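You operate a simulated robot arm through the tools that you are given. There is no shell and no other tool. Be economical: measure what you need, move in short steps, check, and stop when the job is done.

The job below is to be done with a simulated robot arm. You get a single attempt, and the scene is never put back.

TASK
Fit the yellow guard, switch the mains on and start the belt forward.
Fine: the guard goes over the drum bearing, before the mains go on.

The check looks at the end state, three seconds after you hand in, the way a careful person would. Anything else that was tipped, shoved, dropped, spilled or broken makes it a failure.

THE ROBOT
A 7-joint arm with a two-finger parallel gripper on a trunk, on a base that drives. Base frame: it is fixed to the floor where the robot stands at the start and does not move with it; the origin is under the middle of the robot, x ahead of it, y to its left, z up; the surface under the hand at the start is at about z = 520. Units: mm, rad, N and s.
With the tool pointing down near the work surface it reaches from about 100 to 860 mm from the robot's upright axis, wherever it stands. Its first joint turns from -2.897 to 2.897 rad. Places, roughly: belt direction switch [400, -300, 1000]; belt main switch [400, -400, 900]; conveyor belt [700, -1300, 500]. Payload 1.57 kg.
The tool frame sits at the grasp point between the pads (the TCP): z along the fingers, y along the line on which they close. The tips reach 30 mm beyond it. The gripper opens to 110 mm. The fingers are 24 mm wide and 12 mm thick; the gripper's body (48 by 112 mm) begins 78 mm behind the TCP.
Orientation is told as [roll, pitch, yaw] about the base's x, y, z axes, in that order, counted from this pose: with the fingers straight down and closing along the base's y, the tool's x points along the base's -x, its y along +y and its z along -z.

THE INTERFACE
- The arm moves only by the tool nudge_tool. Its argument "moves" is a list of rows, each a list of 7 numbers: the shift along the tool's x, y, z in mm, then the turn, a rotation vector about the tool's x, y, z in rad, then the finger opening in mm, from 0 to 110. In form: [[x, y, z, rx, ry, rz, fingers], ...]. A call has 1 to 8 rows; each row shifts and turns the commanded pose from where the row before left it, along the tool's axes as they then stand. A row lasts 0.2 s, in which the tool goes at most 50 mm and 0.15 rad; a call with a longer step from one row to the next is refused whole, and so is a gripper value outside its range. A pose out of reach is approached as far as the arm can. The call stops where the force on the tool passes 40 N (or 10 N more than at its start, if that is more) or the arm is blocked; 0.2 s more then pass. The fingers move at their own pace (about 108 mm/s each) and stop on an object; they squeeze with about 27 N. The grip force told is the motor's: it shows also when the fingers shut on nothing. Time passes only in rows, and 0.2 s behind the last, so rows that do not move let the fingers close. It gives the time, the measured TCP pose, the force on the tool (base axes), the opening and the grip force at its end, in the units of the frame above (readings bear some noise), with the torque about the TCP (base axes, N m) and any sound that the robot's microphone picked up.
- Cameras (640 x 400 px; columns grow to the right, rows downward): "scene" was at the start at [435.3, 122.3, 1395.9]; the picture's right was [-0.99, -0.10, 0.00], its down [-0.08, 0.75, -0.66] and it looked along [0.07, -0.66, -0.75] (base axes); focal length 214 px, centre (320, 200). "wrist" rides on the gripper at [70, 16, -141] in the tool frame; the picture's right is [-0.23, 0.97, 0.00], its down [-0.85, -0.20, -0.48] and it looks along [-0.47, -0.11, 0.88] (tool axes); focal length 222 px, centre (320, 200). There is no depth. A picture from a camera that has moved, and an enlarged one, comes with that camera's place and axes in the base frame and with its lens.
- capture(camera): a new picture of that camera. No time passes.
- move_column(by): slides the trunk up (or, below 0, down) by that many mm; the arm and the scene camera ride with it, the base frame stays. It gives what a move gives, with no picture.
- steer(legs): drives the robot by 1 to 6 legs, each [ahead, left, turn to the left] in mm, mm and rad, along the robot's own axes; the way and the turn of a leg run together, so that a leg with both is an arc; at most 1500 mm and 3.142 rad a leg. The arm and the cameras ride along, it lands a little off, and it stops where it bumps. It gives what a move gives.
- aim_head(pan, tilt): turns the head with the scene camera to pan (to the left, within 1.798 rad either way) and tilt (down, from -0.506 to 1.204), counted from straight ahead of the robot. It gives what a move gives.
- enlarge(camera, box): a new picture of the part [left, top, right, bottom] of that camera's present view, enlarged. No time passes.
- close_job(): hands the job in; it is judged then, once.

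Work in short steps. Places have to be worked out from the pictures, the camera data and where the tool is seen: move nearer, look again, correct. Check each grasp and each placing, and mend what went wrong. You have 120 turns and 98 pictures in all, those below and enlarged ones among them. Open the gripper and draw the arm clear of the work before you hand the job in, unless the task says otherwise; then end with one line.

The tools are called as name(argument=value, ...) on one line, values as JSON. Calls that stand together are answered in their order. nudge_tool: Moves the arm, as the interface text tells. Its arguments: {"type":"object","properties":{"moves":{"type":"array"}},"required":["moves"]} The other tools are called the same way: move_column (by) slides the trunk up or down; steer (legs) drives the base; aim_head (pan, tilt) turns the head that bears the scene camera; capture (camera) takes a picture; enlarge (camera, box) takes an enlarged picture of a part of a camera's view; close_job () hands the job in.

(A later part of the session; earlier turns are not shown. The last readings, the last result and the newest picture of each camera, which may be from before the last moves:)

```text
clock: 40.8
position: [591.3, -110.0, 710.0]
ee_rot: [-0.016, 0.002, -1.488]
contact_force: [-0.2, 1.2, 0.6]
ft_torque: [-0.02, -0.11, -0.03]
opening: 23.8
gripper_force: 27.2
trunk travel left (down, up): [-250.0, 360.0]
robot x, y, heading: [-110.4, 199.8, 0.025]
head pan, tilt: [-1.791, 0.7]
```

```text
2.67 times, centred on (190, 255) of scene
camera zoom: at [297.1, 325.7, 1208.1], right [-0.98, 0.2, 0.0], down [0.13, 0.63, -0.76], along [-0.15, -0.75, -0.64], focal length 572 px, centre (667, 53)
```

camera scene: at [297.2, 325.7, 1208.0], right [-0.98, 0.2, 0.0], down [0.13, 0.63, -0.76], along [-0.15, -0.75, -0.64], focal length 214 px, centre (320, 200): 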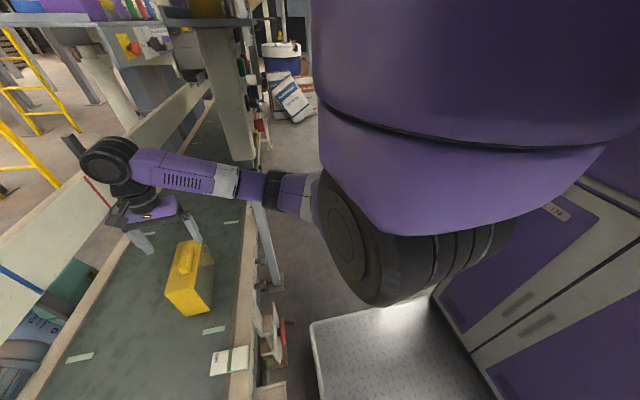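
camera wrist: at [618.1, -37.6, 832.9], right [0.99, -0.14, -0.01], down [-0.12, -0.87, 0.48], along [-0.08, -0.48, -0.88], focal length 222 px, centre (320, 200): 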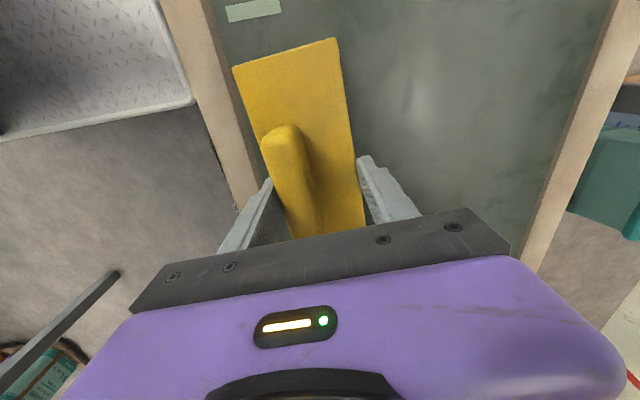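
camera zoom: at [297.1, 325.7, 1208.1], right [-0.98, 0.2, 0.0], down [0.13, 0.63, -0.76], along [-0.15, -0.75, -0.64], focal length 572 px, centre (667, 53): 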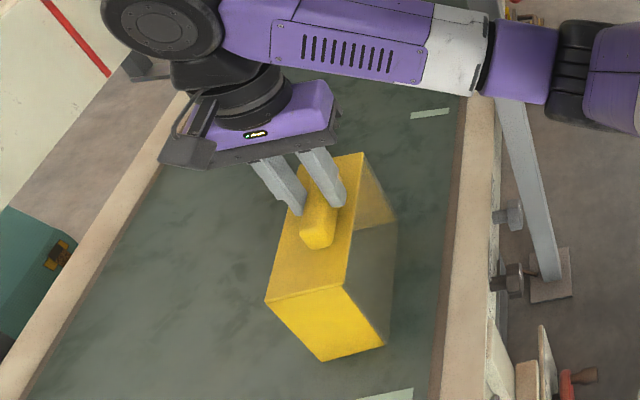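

Handle is gripped (23.8 mm). I lift 120 mm and inspect the guard's open sides with the scene camera.

nudge_tool(moves=[[0, 0, -15, 0, 0, 0, 0], [0, 0, -25, 0, 0, 0, 0], [0, 0, -35, 0, 0, 0, 0], [0, 0, -35, 0, 0, 0, 0], [0, 0, 0, 0, 0, 0, 0]])

enlarge(camera="scene", box=[90, 150, 290, 330])

```text
clock: 42.0
position: [589.7, -110.0, 818.7]
ee_rot: [-0.013, 0.0, -1.488]
contact_force: [1.2, -0.2, -2.7]
ft_torque: [0.01, 0.0, 0.01]
opening: 23.5
gripper_force: 27.2
trunk travel left (down, up): [-250.0, 360.0]
robot x, y, heading: [-108.7, 200.2, 0.022]
head pan, tilt: [-1.791, 0.7]
```

```text
2.22 times, centred on (190, 240) of scene
camera zoom: at [297.2, 325.7, 1208.0], right [-0.98, 0.2, 0.0], down [0.13, 0.63, -0.76], along [-0.15, -0.75, -0.64], focal length 477 px, centre (609, 111)
```

zoom: 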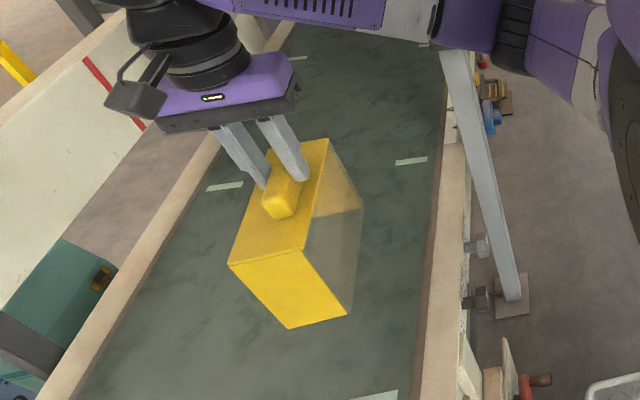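

The -x side appears to be open or a clear window. I rotate the hand by +90° yaw to see the guard's other long side.

nudge_tool(moves=[[0, 0, 0, 0, 0, -0.14, 0], [0, 0, 0, 0, 0, -0.14, 0], [0, 0, 0, 0, 0, -0.14, 0], [0, 0, 0, 0, 0, -0.14, 0], [0, 0, 0, 0, 0, -0.14, 0], [0, 0, 0, 0, 0, -0.14, 0], [0, 0, 0, 0, 0, -0.14, 0], [0, 0, 0, 0, 0, -0.14, 0]])

enlarge(camera="scene", box=[90, 150, 290, 330])

```text
clock: 43.8
position: [591.2, -108.1, 818.9]
ee_rot: [-0.007, 0.012, -0.363]
contact_force: [0.8, 0.3, -2.5]
ft_torque: [-0.02, -0.03, 0.0]
opening: 23.6
gripper_force: 26.8
trunk travel left (down, up): [-250.0, 360.0]
robot x, y, heading: [-110.4, 197.3, 0.024]
head pan, tilt: [-1.791, 0.7]
```

```text
2.22 times, centred on (190, 240) of scene
camera zoom: at [297.2, 325.7, 1208.0], right [-0.98, 0.2, 0.0], down [0.13, 0.63, -0.76], along [-0.15, -0.75, -0.64], focal length 477 px, centre (609, 111)
```

zoom: 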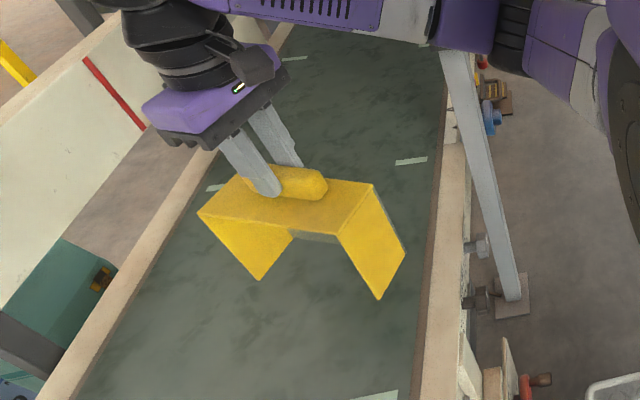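

Now clear: top, two end walls, a clear window on the original -x side, and an open side toward +x — so the original orientation (window outward, open toward the drum) suits. I rotate back and view the bearing from above with the scene camera.

nudge_tool(moves=[[0, 0, 0, 0, 0, 0.15, 0], [0, 0, 0, 0, 0, 0.15, 0], [0, 0, 0, 0, 0, 0.15, 0], [0, 0, 0, 0, 0, 0.15, 0], [0, 0, 0, 0, 0, 0.15, 0], [0, 0, 0, 0, 0, 0.15, 0], [0, 0, 0, 0, 0, 0.15, 0], [0, 0, 0, 0, 0, 0.15, 0]])

aim_head(pan=0.0, tilt=1.2)

capture(camera="scene")

```text
clock: 45.6
position: [591.9, -107.8, 819.0]
ee_rot: [-0.013, -0.002, -1.569]
contact_force: [-0.4, 0.1, -2.2]
ft_torque: [0.03, -0.04, -0.01]
opening: 23.6
gripper_force: 27.4
trunk travel left (down, up): [-250.0, 360.0]
robot x, y, heading: [-106.4, 200.5, 0.022]
head pan, tilt: [-1.791, 0.7]
```

```text
clock: 47.4
position: [591.0, -108.2, 818.9]
ee_rot: [-0.013, -0.003, -1.565]
contact_force: [0.6, -0.1, -2.3]
ft_torque: [-0.01, 0.0, -0.01]
opening: 23.9
gripper_force: 27.1
trunk travel left (down, up): [-250.0, 360.0]
robot x, y, heading: [-104.6, 197.2, 0.018]
head pan, tilt: [0.0, 1.201]
```

```text
56 pictures are left
camera scene: at [369.8, 410.2, 1172.1], right [0.02, -1.0, 0.0], down [-0.93, -0.02, -0.36], along [0.36, 0.01, -0.93], focal length 214 px, centre (320, 200)
```

scene: 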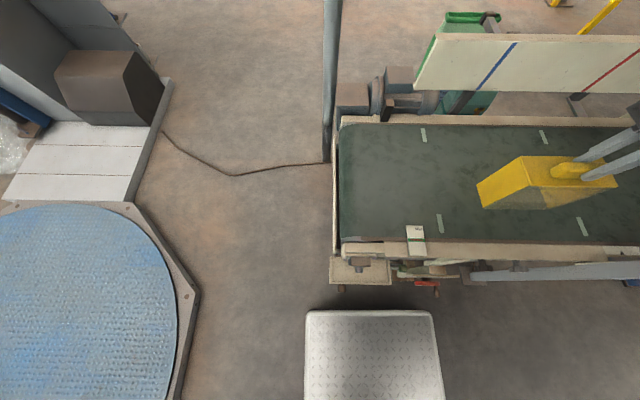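

enlarge(camera="scene", box=[310, 210, 450, 310])

```text
4.00 times, centred on (380, 260) of scene
camera zoom: at [369.8, 410.2, 1172.1], right [0.02, -1.0, 0.0], down [-0.93, -0.02, -0.36], along [0.36, 0.01, -0.93], focal length 858 px, centre (80, -40)
```

zoom: 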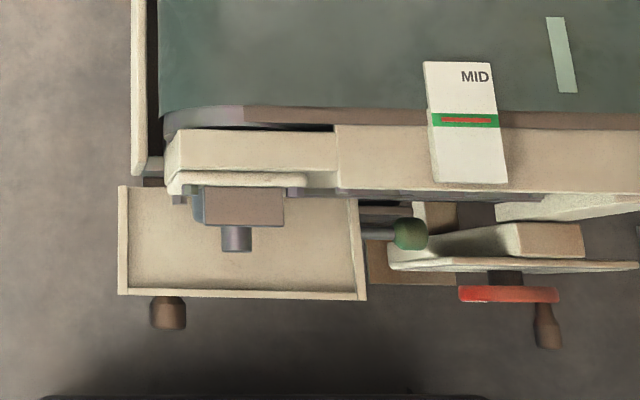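

The picture shows the bearing mounted on the rail's outer side with a tan rimmed tray below (≈ y 170–378, x 370–445, z≈350): the guard stands in that tray with its open side to the rail. I carry the guard there, staying high.

nudge_tool(moves=[[40, -18, 0, 0, 0, 0, 0], [40, -18, 0, 0, 0, 0, 0], [40, -18, 0, 0, 0, 0, 0], [40, -18, 0, 0, 0, 0, 0], [40, -18, 0, 0, 0, 0, 0], [0, 0, 0, 0, 0, 0, 0]])

nudge_tool(moves=[[40, -18, 0, 0, 0, 0, 0], [40, -18, 0, 0, 0, 0, 0], [40, -18, 0, 0, 0, 0, 0], [40, -18, 0, 0, 0, 0, 0], [24, -18, 0, 0, 0, 0, 0], [0, 0, 0, 0, 0, 0, 0]])

capture(camera="scene")

capture(camera="wrist")

```text
clock: 48.8
position: [499.9, 89.1, 817.7]
ee_rot: [-0.013, 0.0, -1.565]
contact_force: [-0.1, 1.0, -3.0]
ft_torque: [-0.01, -0.01, 0.01]
opening: 23.5
gripper_force: 26.9
trunk travel left (down, up): [-250.0, 360.0]
robot x, y, heading: [-107.9, 203.0, 0.02]
head pan, tilt: [0.0, 1.201]
```

```text
clock: 50.1
position: [480.1, 234.9, 793.8]
ee_rot: [-0.014, 0.0, -1.564]
contact_force: [-0.4, 0.2, -2.0]
ft_torque: [0.0, 0.01, 0.02]
opening: 23.5
gripper_force: 27.0
out of reach, approached as far as the arm can: row 2, 3, 4, 5
trunk travel left (down, up): [-250.0, 360.0]
robot x, y, heading: [-109.0, 198.0, 0.018]
head pan, tilt: [0.0, 1.201]
```

```text
54 pictures are left
camera scene: at [369.7, 410.3, 1172.1], right [0.02, -1.0, 0.0], down [-0.93, -0.02, -0.36], along [0.36, 0.01, -0.93], focal length 214 px, centre (320, 200)
```

scene: 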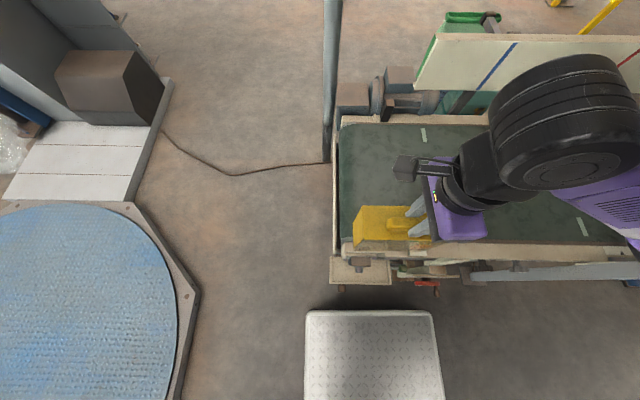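

```text
53 pictures are left
camera wrist: at [497.4, 304.1, 934.3], right [0.98, -0.22, -0.01], down [-0.19, -0.86, 0.48], along [-0.12, -0.47, -0.88], focal length 222 px, centre (320, 200)
```

wrist: 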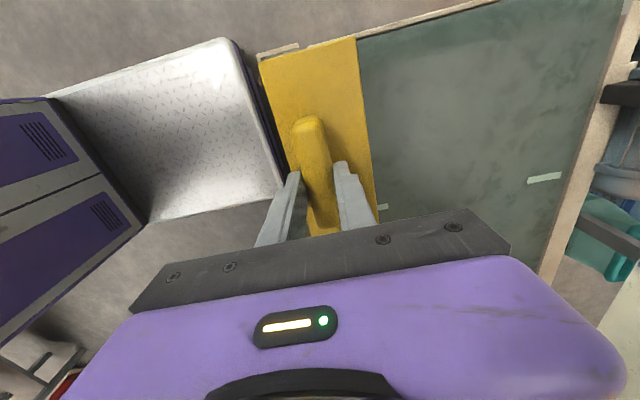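

Near and high is out of reach with this shoulder height. I raise the trunk 150 and then move in over the tray, ending at z≈760.

move_column(by=150)

nudge_tool(moves=[[10, -20, 28, 0, 0, 0, 0], [10, -20, 28, 0, 0, 0, 0], [10, -20, 28, 0, 0, 0, 0], [11, -15, 28, 0, 0, 0, 0], [0, 0, 28, 0, 0, 0, 0], [0, 0, 28, 0, 0, 0, 0], [0, 0, 0, 0, 0, 0, 0]])

capture(camera="scene")

```text
clock: 51.9
position: [479.3, 234.3, 944.0]
ee_rot: [-0.014, 0.001, -1.563]
contact_force: [0.2, -0.3, -2.8]
ft_torque: [-0.01, 0.01, 0.0]
opening: 23.7
gripper_force: 26.8
trunk travel left (down, up): [-400.0, 210.0]
robot x, y, heading: [-108.7, 199.4, 0.023]
head pan, tilt: [0.0, 1.201]
```

```text
clock: 53.5
position: [424.9, 279.8, 769.6]
ee_rot: [-0.013, 0.0, -1.565]
contact_force: [-0.7, 0.2, -3.5]
ft_torque: [0.01, 0.0, -0.02]
opening: 23.8
gripper_force: 27.4
out of reach, approached as far as the arm can: row 1, 2, 3
trunk travel left (down, up): [-400.0, 210.0]
robot x, y, heading: [-106.4, 197.0, 0.026]
head pan, tilt: [0.0, 1.201]
```

```text
52 pictures are left
camera scene: at [369.8, 410.3, 1322.1], right [0.02, -1.0, 0.0], down [-0.93, -0.02, -0.36], along [0.36, 0.01, -0.93], focal length 214 px, centre (320, 200)
```

scene: 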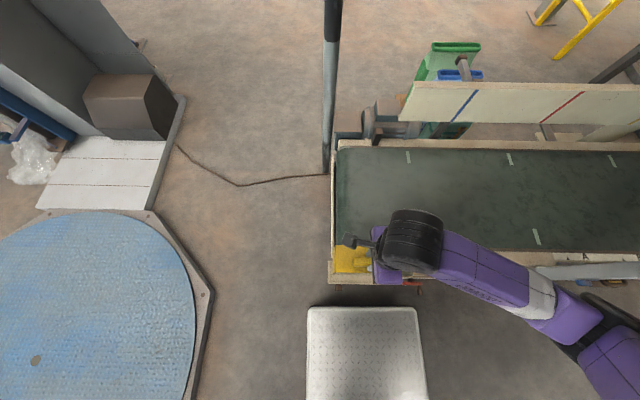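

Guard is over the tray. Shift 27 mm toward the robot, descend 45 mm, and inspect relative to tray.

nudge_tool(moves=[[-2, -14, 15, 0, 0, 0, 0], [-2, -13, 15, 0, 0, 0, 0], [0, 0, 15, 0, 0, 0, 0], [0, 0, 0, 0, 0, 0, 0]])

enlarge(camera="scene", box=[310, 220, 430, 300])

enlarge(camera="wrist", box=[160, 0, 480, 240])

```text
clock: 54.5
position: [396.5, 274.7, 725.2]
ee_rot: [-0.014, 0.001, -1.563]
contact_force: [-0.3, -0.1, -1.8]
ft_torque: [0.0, -0.02, 0.0]
opening: 23.4
gripper_force: 26.9
trunk travel left (down, up): [-400.0, 210.0]
robot x, y, heading: [-109.7, 199.0, 0.021]
head pan, tilt: [0.0, 1.201]
```

```text
5.00 times, centred on (370, 260) of scene
camera zoom: at [369.8, 410.3, 1322.0], right [0.02, -1.0, 0.0], down [-0.93, -0.02, -0.36], along [0.36, 0.01, -0.93], focal length 1072 px, centre (70, -100)
```

zoom: 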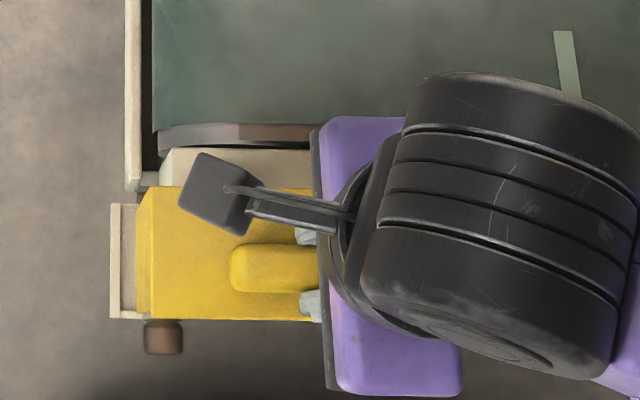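

```text
1.67 times, centred on (320, 120) of wrist
camera zoom: at [415.3, 344.0, 865.8], right [0.98, -0.22, -0.01], down [-0.19, -0.86, 0.48], along [-0.12, -0.47, -0.88], focal length 370 px, centre (320, 333)
```

zoom: 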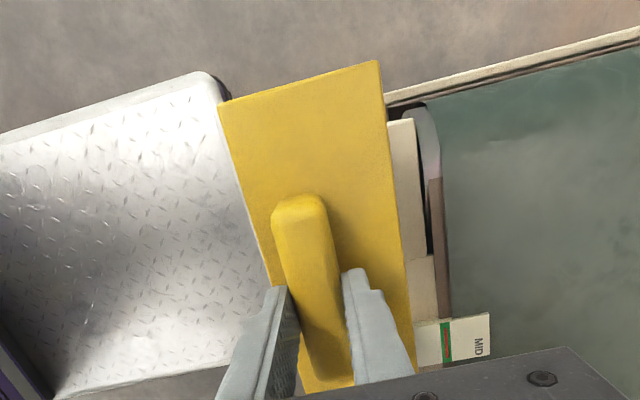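

Relative to the tray rim, the guard needs about +7 mm in x and -12 mm in y (gap tray rim→rail ≈75 mm vs guard 72). I shift and lower 60 mm, then recheck.

nudge_tool(moves=[[-12, 7, 0, 0, 0, 0, 0], [0, 0, 0, 0, 0, 0, 0], [0, 0, 15, 0, 0, 0, 0], [0, 0, 15, 0, 0, 0, 0], [0, 0, 15, 0, 0, 0, 0], [0, 0, 0, 0, 0, 0, 0]])

enlarge(camera="scene", box=[320, 230, 400, 290])

enlarge(camera="wrist", box=[200, 0, 440, 240])

```text
clock: 55.9
position: [403.7, 263.3, 678.9]
ee_rot: [-0.014, 0.001, -1.564]
contact_force: [0.8, -0.2, -2.6]
ft_torque: [-0.02, -0.02, 0.0]
opening: 23.5
gripper_force: 26.4
trunk travel left (down, up): [-400.0, 210.0]
robot x, y, heading: [-106.1, 200.3, 0.024]
head pan, tilt: [0.0, 1.201]
```

```text
6.67 times, centred on (360, 260) of scene
camera zoom: at [369.8, 410.2, 1322.1], right [0.02, -1.0, 0.0], down [-0.93, -0.02, -0.36], along [0.36, 0.01, -0.93], focal length 1430 px, centre (53, -200)
```

zoom: 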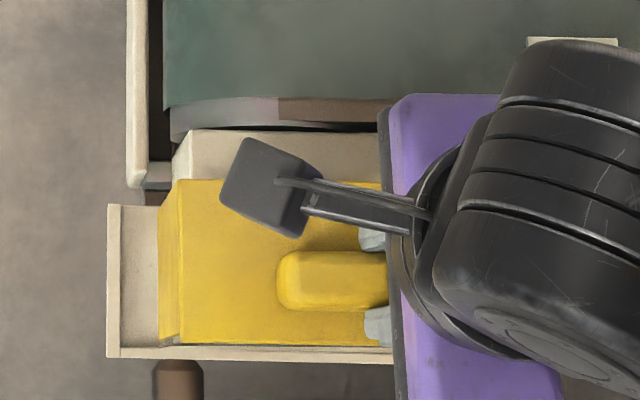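

```text
1.67 times, centred on (320, 120) of wrist
camera zoom: at [421.7, 332.3, 819.8], right [0.98, -0.22, -0.01], down [-0.19, -0.86, 0.48], along [-0.12, -0.47, -0.88], focal length 370 px, centre (320, 333)
```

zoom: 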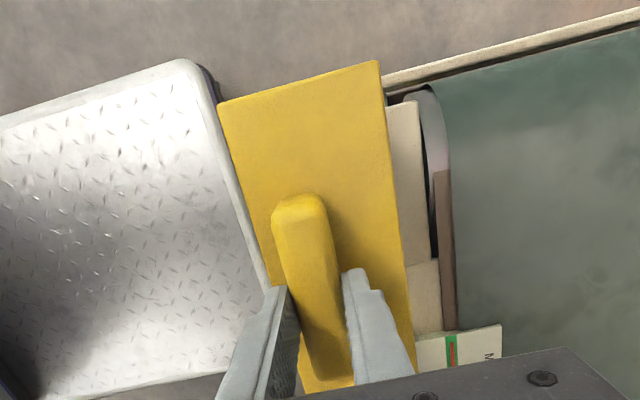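

Very near. I zoom in on the outer rim/guard edge to judge clearance and yaw.

enlarge(camera="scene", box=[325, 250, 381, 285])

```text
11.43 times, centred on (353, 268) of scene
camera zoom: at [369.8, 410.2, 1322.1], right [0.02, -1.0, 0.0], down [-0.93, -0.02, -0.36], along [0.36, 0.01, -0.93], focal length 2451 px, centre (-57, -571)
```

zoom: 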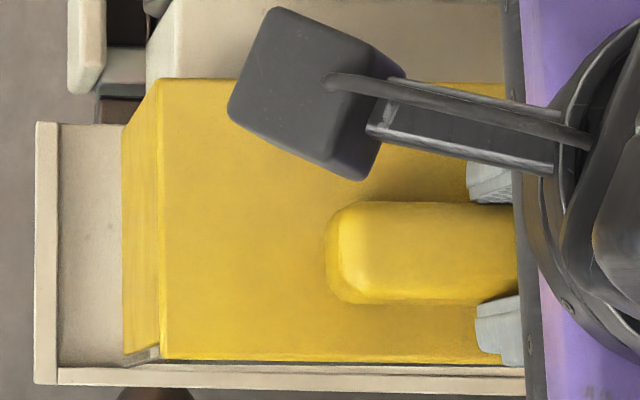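

Guard's outer face is right at the rim's inner edge with ~0.01 rad relative yaw. I correct by +1.5 mm x and 0.01 rad, then lower 45 mm while watching forces.

nudge_tool(moves=[[0, 1.5, 0, 0, 0, -0.01, 0], [0, 0, 12, 0, 0, 0, 0], [0, 0, 12, 0, 0, 0, 0], [0, 0, 12, 0, 0, 0, 0], [0, 0, 0, 0, 0, 0, 0]])

enlarge(camera="scene", box=[325, 250, 381, 285])

enlarge(camera="wrist", box=[200, 0, 440, 240])

```text
clock: 57.1
position: [404.8, 262.5, 643.8]
ee_rot: [-0.015, 0.003, -1.553]
contact_force: [-0.3, -0.3, -2.3]
ft_torque: [-0.03, -0.02, -0.04]
opening: 23.5
gripper_force: 26.5
trunk travel left (down, up): [-400.0, 210.0]
robot x, y, heading: [-111.3, 198.7, 0.02]
head pan, tilt: [0.0, 1.201]
```

```text
11.43 times, centred on (353, 268) of scene
camera zoom: at [369.8, 410.3, 1322.1], right [0.02, -1.0, 0.0], down [-0.93, -0.02, -0.36], along [0.36, 0.01, -0.93], focal length 2451 px, centre (-57, -571)
```

zoom: 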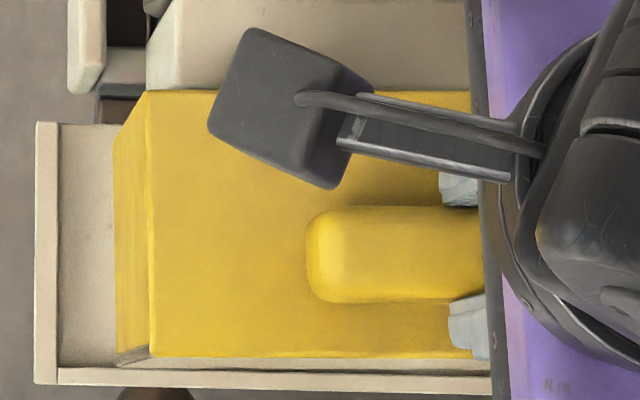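

```text
1.67 times, centred on (320, 120) of wrist
camera zoom: at [422.6, 332.6, 783.8], right [0.98, -0.21, -0.01], down [-0.18, -0.86, 0.48], along [-0.11, -0.47, -0.88], focal length 370 px, centre (320, 333)
```

zoom: 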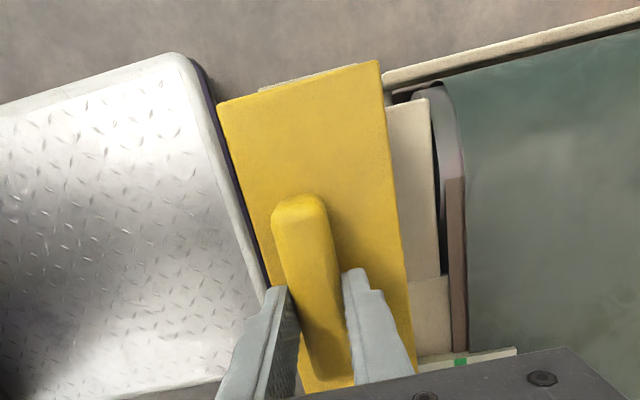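

No contact, gap to the rim visible. Continue down in small steps.

nudge_tool(moves=[[0, 0, 12, 0, 0, 0, 0], [0, 0, 12, 0, 0, 0, 0], [0, 0, 12, 0, 0, 0, 0], [0, 0, 12, 0, 0, 0, 0], [0, 0, 12, 0, 0, 0, 0], [0, 0, 0, 0, 0, 0, 0]])

enlarge(camera="scene", box=[325, 250, 381, 285])

```text
clock: 58.5
position: [404.6, 261.8, 582.4]
ee_rot: [-0.013, 0.0, -1.553]
contact_force: [-0.4, -0.6, -2.0]
ft_torque: [0.03, 0.0, 0.0]
opening: 23.7
gripper_force: 27.3
trunk travel left (down, up): [-400.0, 210.0]
robot x, y, heading: [-105.8, 200.3, 0.025]
head pan, tilt: [0.0, 1.201]
```

```text
11.43 times, centred on (353, 268) of scene
camera zoom: at [369.8, 410.3, 1322.1], right [0.02, -1.0, 0.0], down [-0.93, -0.02, -0.36], along [0.36, 0.01, -0.93], focal length 2451 px, centre (-57, -571)
```

zoom: 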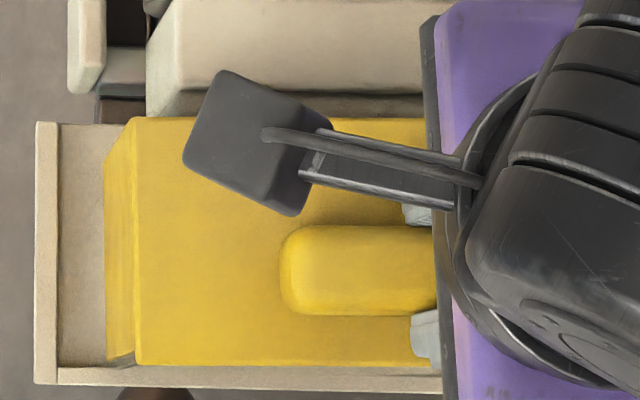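

Guard straddles the bearing freely with rim gaps on all sides. Lower on in small steps till it touches the tray.

nudge_tool(moves=[[2, 0, 8, 0, 0, 0, 0], [0, 0, 8, 0, 0, 0, 0], [0, 0, 8, 0, 0, 0, 0], [0, 0, 5, 0, 0, 0, 0], [0, 0, 0, 0, 0, 0, 0]])

enlarge(camera="scene", box=[325, 250, 381, 285])

```text
clock: 59.2
position: [404.4, 265.0, 566.2]
ee_rot: [-0.012, 0.001, -1.552]
contact_force: [-2.3, -4.0, 26.6]
ft_torque: [-0.31, 1.06, 0.1]
opening: 23.7
gripper_force: 26.7
trunk travel left (down, up): [-400.0, 210.0]
robot x, y, heading: [-110.7, 197.1, 0.02]
head pan, tilt: [0.0, 1.201]
stopped in row 3: the force on the tool passed its limit at 66 N (the readings are from after the stop); the commanded pose is now the measured one
```

```text
11.43 times, centred on (353, 268) of scene
camera zoom: at [369.2, 410.0, 1322.3], right [0.02, -1.0, 0.0], down [-0.93, -0.02, -0.36], along [0.36, 0.01, -0.93], focal length 2451 px, centre (-57, -571)
```

zoom: 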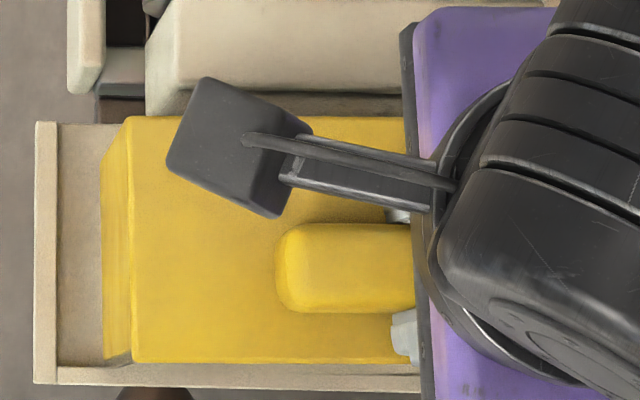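

Contact at z=566, force on the window wall's bottom edge; the image shows it inside the rim. I relieve the push slightly and see what force remains before releasing.

nudge_tool(moves=[[0, 0, -2, 0, 0, 0, 0], [0, 0, 0, 0, 0, 0, 0], [0, 0, 0, 0, 0, 0, 0]])

enlarge(camera="wrist", box=[200, 0, 440, 240])

```text
clock: 60.0
position: [404.7, 264.9, 567.6]
ee_rot: [-0.014, 0.002, -1.553]
contact_force: [0.0, 0.4, -2.5]
ft_torque: [-0.01, -0.03, -0.01]
opening: 23.9
gripper_force: 26.8
trunk travel left (down, up): [-400.0, 210.0]
robot x, y, heading: [-110.0, 199.3, 0.025]
head pan, tilt: [0.0, 1.201]
```

```text
1.67 times, centred on (320, 120) of wrist
camera zoom: at [421.3, 334.3, 707.6], right [0.98, -0.21, -0.01], down [-0.18, -0.86, 0.48], along [-0.11, -0.47, -0.88], focal length 370 px, centre (320, 333)
```

zoom: 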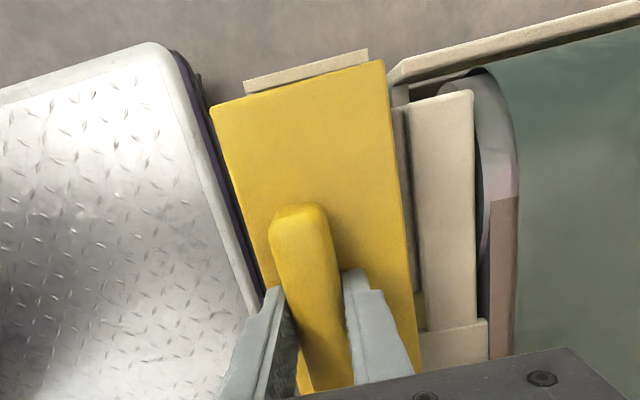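

The whole rim is visible beside the guard, so it sits inside it, 1–2 mm above the tray floor. Lower 2 mm and release.

nudge_tool(moves=[[0, 0, 1.5, 0, 0, 0, 0], [0, 0, 0, 0, 0, 0, 30], [0, 0, 0, 0, 0, 0, 45], [0, 0, 0, 0, 0, 0, 45]])

enlarge(camera="scene", box=[325, 250, 381, 285])

enlarge(camera="wrist", box=[200, 0, 440, 240])

```text
clock: 61.0
position: [404.1, 265.6, 567.3]
ee_rot: [-0.013, 0.004, -1.554]
contact_force: [1.4, -0.2, -0.6]
ft_torque: [0.04, 0.04, 0.04]
opening: 45.4
gripper_force: 0.4
trunk travel left (down, up): [-400.0, 210.0]
robot x, y, heading: [-109.9, 200.7, 0.021]
head pan, tilt: [0.0, 1.201]
```

```text
11.43 times, centred on (353, 268) of scene
camera zoom: at [369.8, 410.2, 1322.0], right [0.02, -1.0, 0.0], down [-0.93, -0.02, -0.36], along [0.36, 0.01, -0.93], focal length 2451 px, centre (-57, -571)
```

zoom: 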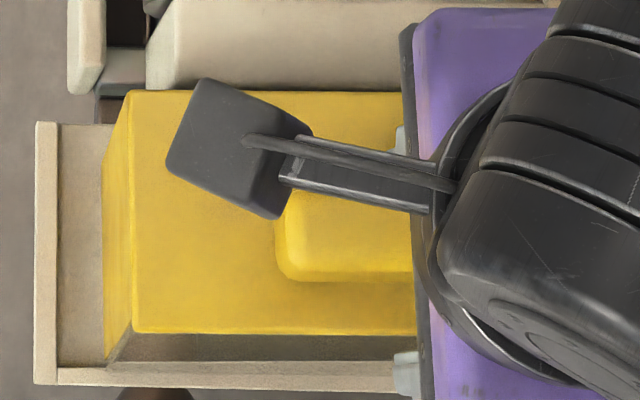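

```text
1.67 times, centred on (320, 120) of wrist
camera zoom: at [421.2, 334.5, 706.6], right [0.98, -0.21, -0.01], down [-0.18, -0.86, 0.48], along [-0.11, -0.47, -0.88], focal length 370 px, centre (320, 333)
```

zoom: 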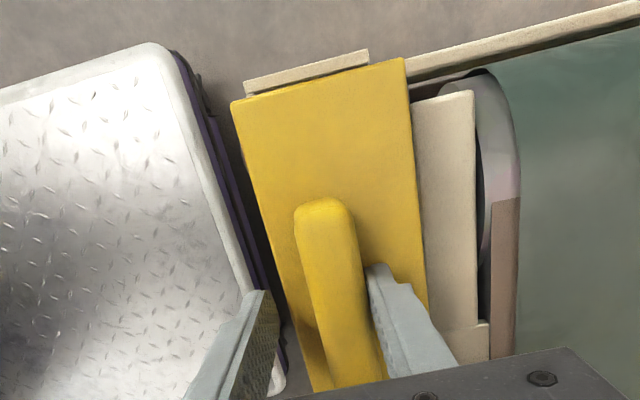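

After release the guard leaned ~11 mm toward the rail at top: its window edge seems to rest on something ~5 mm higher (maybe the rim). I open more, raise the hand and look closely.

nudge_tool(moves=[[0, 0, 0, 0, 0, 0, 70], [0, 0, 0, 0, 0, 0, 70], [0, 0, -15, 0, 0, 0, 70], [0, 0, -25, 0, 0, 0, 70], [0, 0, -35, 0, 0, 0, 70], [-20, 0, -30, 0, 0, 0, 70], [-30, 0, 0, 0, 0, 0, 70], [-40, 0, 0, 0, 0, 0, 70]])

enlarge(camera="scene", box=[320, 240, 400, 290])

capture(camera="wrist")

```text
clock: 62.8
position: [408.2, 173.4, 672.0]
ee_rot: [-0.011, 0.001, -1.554]
contact_force: [0.9, -0.7, 0.0]
ft_torque: [-0.01, 0.03, 0.0]
opening: 69.9
gripper_force: 0.1
trunk travel left (down, up): [-400.0, 210.0]
robot x, y, heading: [-105.7, 199.6, 0.023]
head pan, tilt: [0.0, 1.201]
```

```text
8.00 times, centred on (360, 265) of scene
camera zoom: at [369.8, 410.6, 1322.0], right [0.02, -1.0, 0.0], down [-0.93, -0.02, -0.36], along [0.36, 0.01, -0.93], focal length 1716 px, centre (0, -320)
```

zoom: 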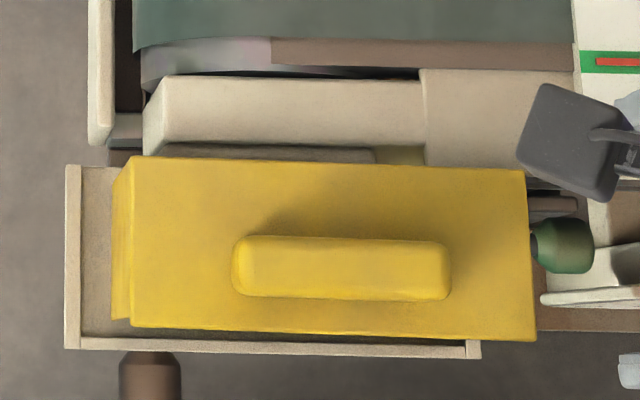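

```text
38 pictures are left
camera wrist: at [425.4, 243.8, 812.3], right [0.98, -0.21, -0.01], down [-0.18, -0.86, 0.48], along [-0.11, -0.47, -0.88], focal length 222 px, centre (320, 200)
```

wrist: 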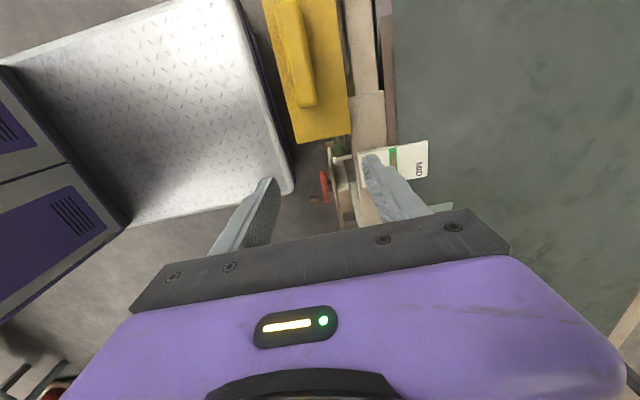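

To understand the seat I look at it from the robot's side with the wrist camera: back off in -x, turn the hand to yaw 0 and tilt.

nudge_tool(moves=[[0, -40, -10, 0, 0, 0, 70], [0, -40, 0, 0, 0, -0.15, 70], [0, -40, 0, 0, 0, -0.15, 70], [0, 0, 0, 0, 0, -0.15, 70], [0, 0, 0, 0, 0, -0.15, 70], [0, 0, 0, 0, 0, -0.15, 70], [0, 0, 0, 0, 0, -0.15, 70], [0, 0, 0, 0, 0, -0.15, 70]])

nudge_tool(moves=[[0, 20, 0, 0, 0, -0.15, 70], [0, 20, 0, 0, 0, -0.15, 70], [0, 20, 0, 0, 0, -0.15, 70], [0, 15, 20, 0, -0.12, 0, 70], [0, 0, 20, 0, -0.12, 0, 70], [0, 0, 20, 0, -0.12, 0, 70], [0, 0, 0, 0, -0.12, 0, 70], [0, 0, 0, 0, 0, 0, 70]])

capture(camera="wrist")

```text
clock: 64.6
position: [312.8, 106.2, 716.6]
ee_rot: [-0.004, 0.013, -0.502]
contact_force: [-0.1, 0.3, 0.3]
ft_torque: [0.02, 0.02, 0.0]
opening: 70.1
gripper_force: 0.1
out of reach, approached as far as the arm can: row 2, 3
trunk travel left (down, up): [-400.0, 210.0]
robot x, y, heading: [-111.1, 197.7, 0.025]
head pan, tilt: [0.0, 1.201]
```

```text
clock: 66.4
position: [393.1, 64.2, 727.3]
ee_rot: [0.002, -0.467, -0.056]
contact_force: [0.8, 1.2, -0.2]
ft_torque: [0.01, 0.02, 0.02]
opening: 70.0
gripper_force: 0.0
out of reach, approached as far as the arm can: row 2, 3, 4, 5, 6, 7
trunk travel left (down, up): [-400.0, 210.0]
robot x, y, heading: [-106.3, 200.1, 0.02]
head pan, tilt: [0.0, 1.201]
```

```text
37 pictures are left
camera wrist: at [268.1, 87.3, 821.0], right [0.26, 0.96, 0.1], down [0.54, -0.23, 0.81], along [0.81, -0.15, -0.57], focal length 222 px, centre (320, 200)
```

wrist: 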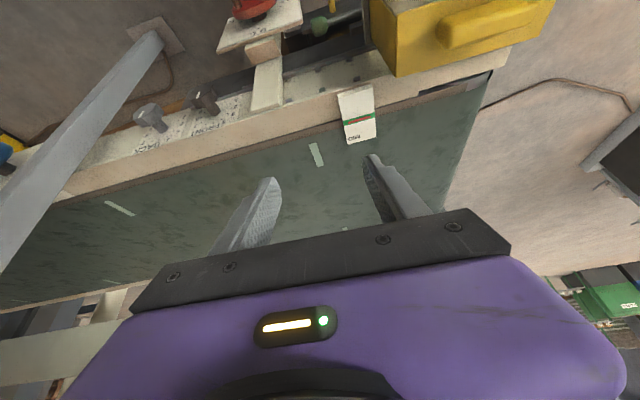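

nudge_tool(moves=[[40, 5, 0, 0, 0, 0, 70], [30, 20, 10, 0, 0, 0, 70], [27, 27, 20, 0, 0, 0, 70], [27, 30, 25, 0, 0, 0, 70], [25, 30, 25, 0, 0, 0, 70], [20, 30, 25, 0, 0, 0, 70], [0, 0, 0, 0, 0, 0, 70]])

capture(camera="wrist")

```text
clock: 68.0
position: [361.7, 18.9, 635.3]
ee_rot: [0.005, -0.465, -0.056]
contact_force: [-0.2, 0.2, -0.2]
ft_torque: [0.03, -0.02, 0.03]
opening: 69.8
gripper_force: 0.0
out of reach, approached as far as the arm can: row 1, 2, 3, 4, 5, 6
trunk travel left (down, up): [-400.0, 210.0]
robot x, y, heading: [-106.8, 199.0, 0.02]
head pan, tilt: [0.0, 1.201]
```

```text
36 pictures are left
camera wrist: at [236.8, 40.4, 729.2], right [0.25, 0.96, 0.11], down [0.54, -0.23, 0.81], along [0.8, -0.15, -0.58], focal length 222 px, centre (320, 200)
```

wrist: 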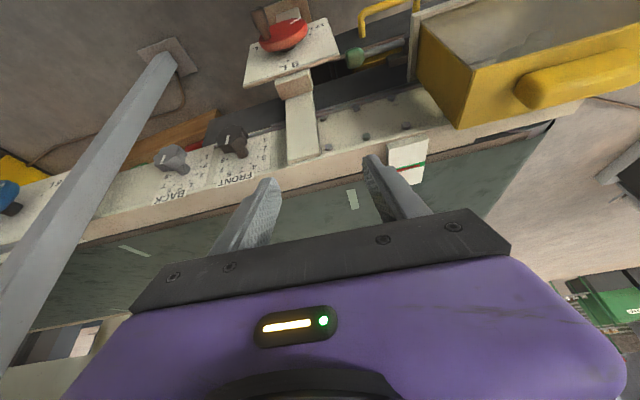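

enlarge(camera="wrist", box=[380, 0, 640, 150])

```text
2.46 times, centred on (510, 75) of wrist
camera zoom: at [236.8, 40.4, 729.2], right [0.25, 0.96, 0.11], down [0.54, -0.23, 0.81], along [0.8, -0.15, -0.58], focal length 547 px, centre (-148, 508)
```

zoom: 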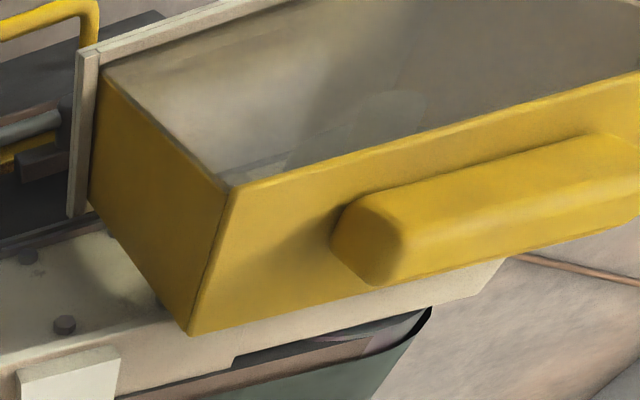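

Through the clear window the bearing is visible inside and the guard's bottom lies within the tray; there's still free gap toward the rail (top moved ~7–11 mm), so the seat centre is ~5 mm further +x. I return the hand upright and turned, to regrip the handle.

nudge_tool(moves=[[-20, 0, -40, 0, 0.12, 0, 70], [-20, 0, -40, 0, 0.12, 0, 70], [-20, 0, -30, 0, 0.12, 0, 70], [0, 0, 0, 0, 0.11, 0.1, 70], [0, 0, 0, 0, 0, 0.15, 70], [0, 0, 0, 0, 0, 0.15, 70], [0, 0, 0, 0, 0, 0.15, 70], [0, 0, 0, 0, 0, 0.15, 70]])

nudge_tool(moves=[[0, 0, 0, 0, 0, 0.15, 70], [0, 0, 0, 0, 0, 0.15, 70], [0, 0, 0, 0, 0, 0.15, 70], [0, 0, 0, 0, 0, 0.15, 70], [0, 0, 0, 0, 0, 0.15, 70], [0, 0, 0, 0, 0, 0.07, 70], [0, 0, 0, 0, 0, 0, 70]])

```text
clock: 69.8
position: [377.1, 19.5, 756.6]
ee_rot: [0.003, 0.006, -0.757]
contact_force: [0.0, 0.3, -0.4]
ft_torque: [0.0, 0.0, 0.02]
opening: 70.0
gripper_force: 0.1
trunk travel left (down, up): [-400.0, 210.0]
robot x, y, heading: [-108.6, 203.5, 0.02]
head pan, tilt: [0.0, 1.201]
```

```text
clock: 71.4
position: [375.7, 19.2, 757.3]
ee_rot: [-0.002, 0.007, -1.576]
contact_force: [-1.1, 0.6, 0.0]
ft_torque: [0.01, 0.0, -0.01]
opening: 70.0
gripper_force: 0.1
trunk travel left (down, up): [-400.0, 210.0]
robot x, y, heading: [-108.5, 195.7, 0.024]
head pan, tilt: [0.0, 1.201]
```

nudge_tool(moves=[[41, 7, 10, 0, 0, 0, 70], [41, 7, 10, 0, 0, 0, 70], [41, 7, 10, 0, 0, 0, 70], [41, 7, 10, 0, 0, 0, 70], [41, 6, 10, 0, 0, 0, 70], [41, 6, 10, 0, 0, 0, 70], [0, 0, 20, 0, 0, 0, 70], [0, 0, 0, 0, 0, 0, 70]])

enlarge(camera="wrist", box=[200, 0, 440, 240])

```text
clock: 73.2
position: [417.7, 267.9, 679.6]
ee_rot: [-0.003, 0.005, -1.575]
contact_force: [-0.6, 0.6, 0.3]
ft_torque: [-0.01, 0.02, 0.01]
opening: 70.3
gripper_force: 0.0
trunk travel left (down, up): [-400.0, 210.0]
robot x, y, heading: [-106.6, 201.3, 0.021]
head pan, tilt: [0.0, 1.201]
```

```text
1.67 times, centred on (320, 120) of wrist
camera zoom: at [435.0, 336.6, 820.0], right [0.97, -0.23, 0.0], down [-0.2, -0.86, 0.47], along [-0.11, -0.46, -0.88], focal length 370 px, centre (320, 333)
```

zoom: 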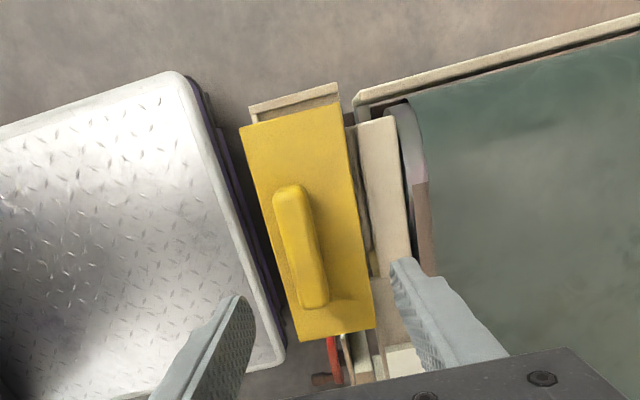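

The handle appears at about x≈405, i.e. the guard looks to have settled back after release. I check with the scene camera.

enlarge(camera="scene", box=[325, 245, 397, 290])

```text
8.89 times, centred on (361, 268) of scene
camera zoom: at [369.7, 410.3, 1322.1], right [0.02, -1.0, 0.0], down [-0.93, -0.02, -0.36], along [0.36, 0.01, -0.93], focal length 1906 px, centre (-44, -400)
```

zoom: 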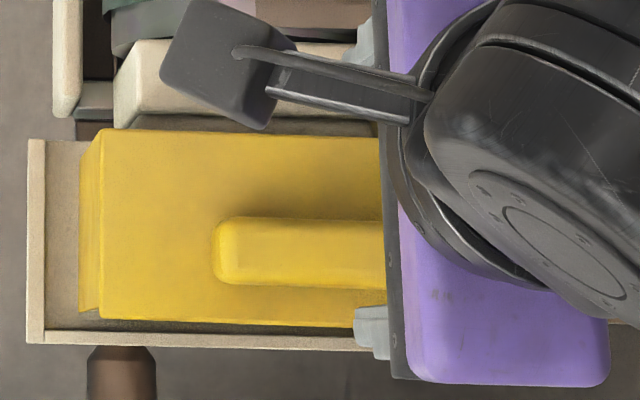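

The guard's bottom is well inside the rim (≈9 mm) and it stands over the bearing like it stood on the belt. I raise the hand, back the robot off, and then move right to view the switch panel.

nudge_tool(moves=[[0, 0, -30, 0, 0, 0, 70], [0, 0, -30, 0, 0, 0, 70], [0, 0, -30, 0, 0, 0, 70], [0, 0, 0, 0, 0, 0, 70]])

steer(legs=[[-220, 0, 0]])

aim_head(pan=-0.3, tilt=0.9)

capture(camera="scene")

```text
clock: 74.2
position: [416.4, 266.6, 768.1]
ee_rot: [-0.003, 0.006, -1.574]
contact_force: [0.5, -0.8, 0.3]
ft_torque: [0.02, 0.02, 0.01]
opening: 70.1
gripper_force: 0.0
trunk travel left (down, up): [-400.0, 210.0]
robot x, y, heading: [-108.4, 200.1, 0.023]
head pan, tilt: [0.0, 1.201]
```

```text
clock: 75.9
position: [196.5, 262.1, 768.9]
ee_rot: [-0.003, 0.007, -1.572]
contact_force: [0.1, -0.3, -0.1]
ft_torque: [0.0, 0.0, -0.01]
opening: 70.0
gripper_force: 0.0
trunk travel left (down, up): [-400.0, 210.0]
robot x, y, heading: [-330.9, 193.9, 0.024]
head pan, tilt: [0.0, 1.201]
```

```text
clock: 76.7
position: [196.6, 262.4, 768.2]
ee_rot: [-0.002, 0.007, -1.571]
contact_force: [-0.3, 0.3, -0.3]
ft_torque: [-0.05, -0.01, 0.0]
opening: 70.0
gripper_force: 0.1
trunk travel left (down, up): [-400.0, 210.0]
robot x, y, heading: [-327.3, 194.7, 0.026]
head pan, tilt: [-0.3, 0.901]
```

```text
32 pictures are left
camera scene: at [165.8, 384.4, 1341.8], right [-0.27, -0.96, 0.0], down [-0.75, 0.21, -0.62], along [0.6, -0.17, -0.78], focal length 214 px, centre (320, 200)
```

scene: 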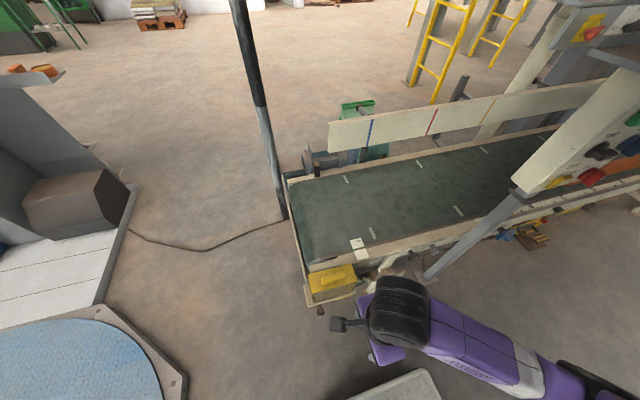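

Good view of the seated guard from the robot's side, and the panel switches appear at right. Zoom on both.

enlarge(camera="scene", box=[290, 245, 370, 315])

aim_head(pan=-0.9, tilt=0.5)

capture(camera="scene")

```text
5.71 times, centred on (330, 280) of scene
camera zoom: at [165.8, 384.4, 1341.8], right [-0.27, -0.96, 0.0], down [-0.75, 0.21, -0.62], along [0.6, -0.17, -0.78], focal length 1226 px, centre (263, -257)
```

zoom: 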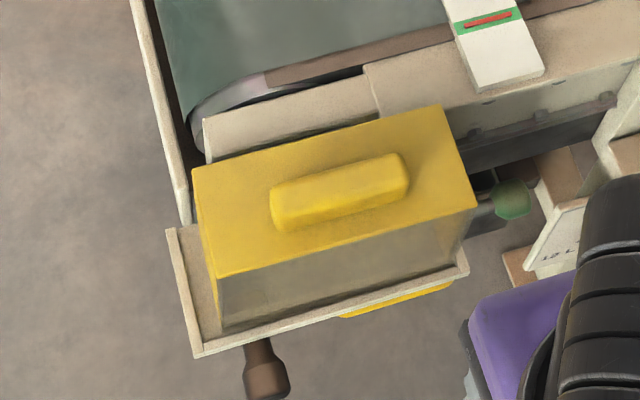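

```text
clock: 77.7
position: [197.0, 262.4, 769.2]
ee_rot: [-0.002, 0.007, -1.571]
contact_force: [-0.3, -0.6, 0.7]
ft_torque: [0.03, -0.01, -0.02]
opening: 69.8
gripper_force: 0.1
trunk travel left (down, up): [-400.0, 210.0]
robot x, y, heading: [-327.9, 194.1, 0.021]
head pan, tilt: [-0.901, 0.499]
```

```text
30 pictures are left
camera scene: at [151.5, 335.0, 1375.7], right [-0.77, -0.64, 0.0], down [-0.31, 0.37, -0.88], along [0.56, -0.67, -0.48], focal length 214 px, centre (320, 200)
```

scene: 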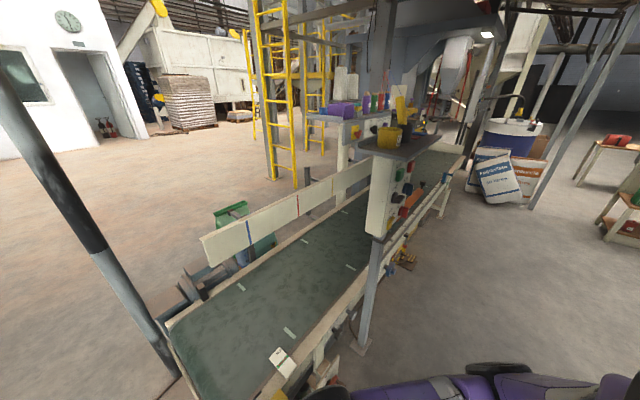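

The guard sits properly in the tray over the bearing. Now the panel, enlarged.

enlarge(camera="scene", box=[355, 125, 455, 250])

```text
3.20 times, centred on (405, 188) of scene
camera zoom: at [151.5, 335.0, 1375.7], right [-0.77, -0.64, 0.0], down [-0.31, 0.37, -0.88], along [0.56, -0.67, -0.48], focal length 686 px, centre (48, 240)
```

zoom: 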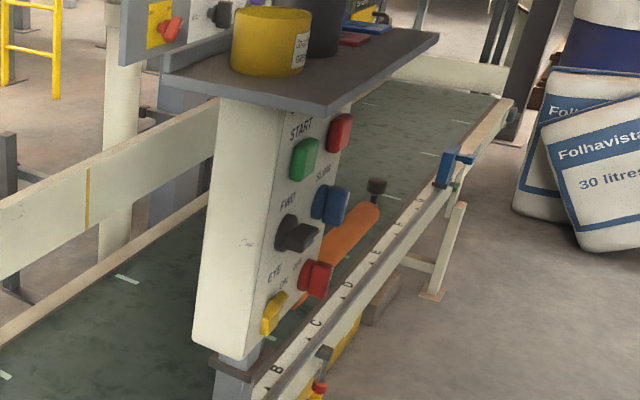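

The panel carries START (green), a red one beside it, black rotary (FWD…), blue, red rotary and yellow toggle. I drive right to face it for a frontal look.

steer(legs=[[0, -300, 0], [0, -270, 0]])

aim_head(pan=-0.4, tilt=0.7)

capture(camera="scene")

```text
clock: 81.3
position: [213.1, -308.2, 768.6]
ee_rot: [-0.003, 0.006, -1.574]
contact_force: [0.0, -0.1, -0.4]
ft_torque: [-0.01, 0.03, 0.03]
opening: 69.7
gripper_force: 0.1
trunk travel left (down, up): [-400.0, 210.0]
robot x, y, heading: [-314.5, -376.7, 0.023]
head pan, tilt: [-0.901, 0.499]
```

```text
clock: 82.2
position: [211.8, -307.2, 769.0]
ee_rot: [-0.001, 0.006, -1.572]
contact_force: [-0.6, -0.2, 0.1]
ft_torque: [-0.02, 0.02, 0.0]
opening: 69.9
gripper_force: 0.1
trunk travel left (down, up): [-400.0, 210.0]
robot x, y, heading: [-312.9, -375.0, 0.024]
head pan, tilt: [-0.4, 0.7]
```

```text
28 pictures are left
camera scene: at [187.6, -196.4, 1358.1], right [-0.37, -0.93, 0.0], down [-0.6, 0.24, -0.77], along [0.71, -0.28, -0.64], focal length 214 px, centre (320, 200)
```

scene: 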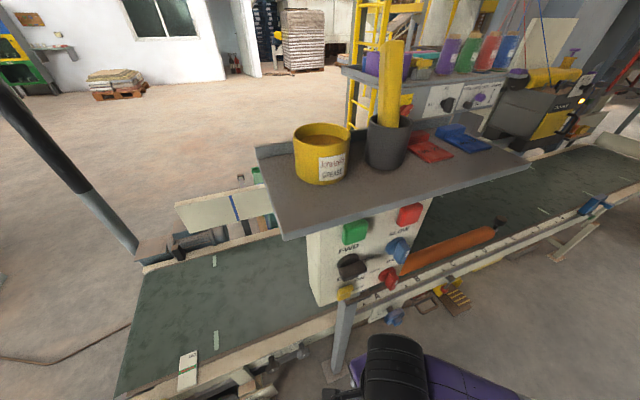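

The shelf hides part of the panel from up here. I lower the trunk 200 for a more frontal view and zoom.

move_column(by=-200)

aim_head(pan=-0.5, tilt=0.4)

capture(camera="scene")

```text
clock: 84.4
position: [211.5, -307.6, 569.6]
ee_rot: [0.0, 0.007, -1.574]
contact_force: [1.0, -0.2, 0.0]
ft_torque: [-0.06, 0.02, -0.03]
opening: 70.0
gripper_force: 0.0
trunk travel left (down, up): [-200.0, 410.0]
robot x, y, heading: [-316.0, -370.6, 0.019]
head pan, tilt: [-0.4, 0.7]
```

```text
clock: 85.2
position: [212.0, -307.8, 568.3]
ee_rot: [-0.001, 0.005, -1.572]
contact_force: [-0.5, 0.8, 0.2]
ft_torque: [-0.01, 0.0, -0.02]
opening: 69.9
gripper_force: 0.1
trunk travel left (down, up): [-200.0, 410.0]
robot x, y, heading: [-312.8, -369.9, 0.024]
head pan, tilt: [-0.499, 0.4]
```

```text
27 pictures are left
camera scene: at [190.9, -207.5, 1184.8], right [-0.46, -0.89, 0.0], down [-0.35, 0.18, -0.92], along [0.82, -0.42, -0.39], focal length 214 px, centre (320, 200)
```

scene: 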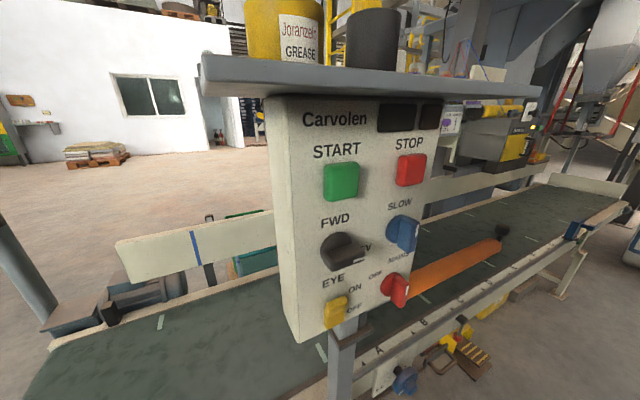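

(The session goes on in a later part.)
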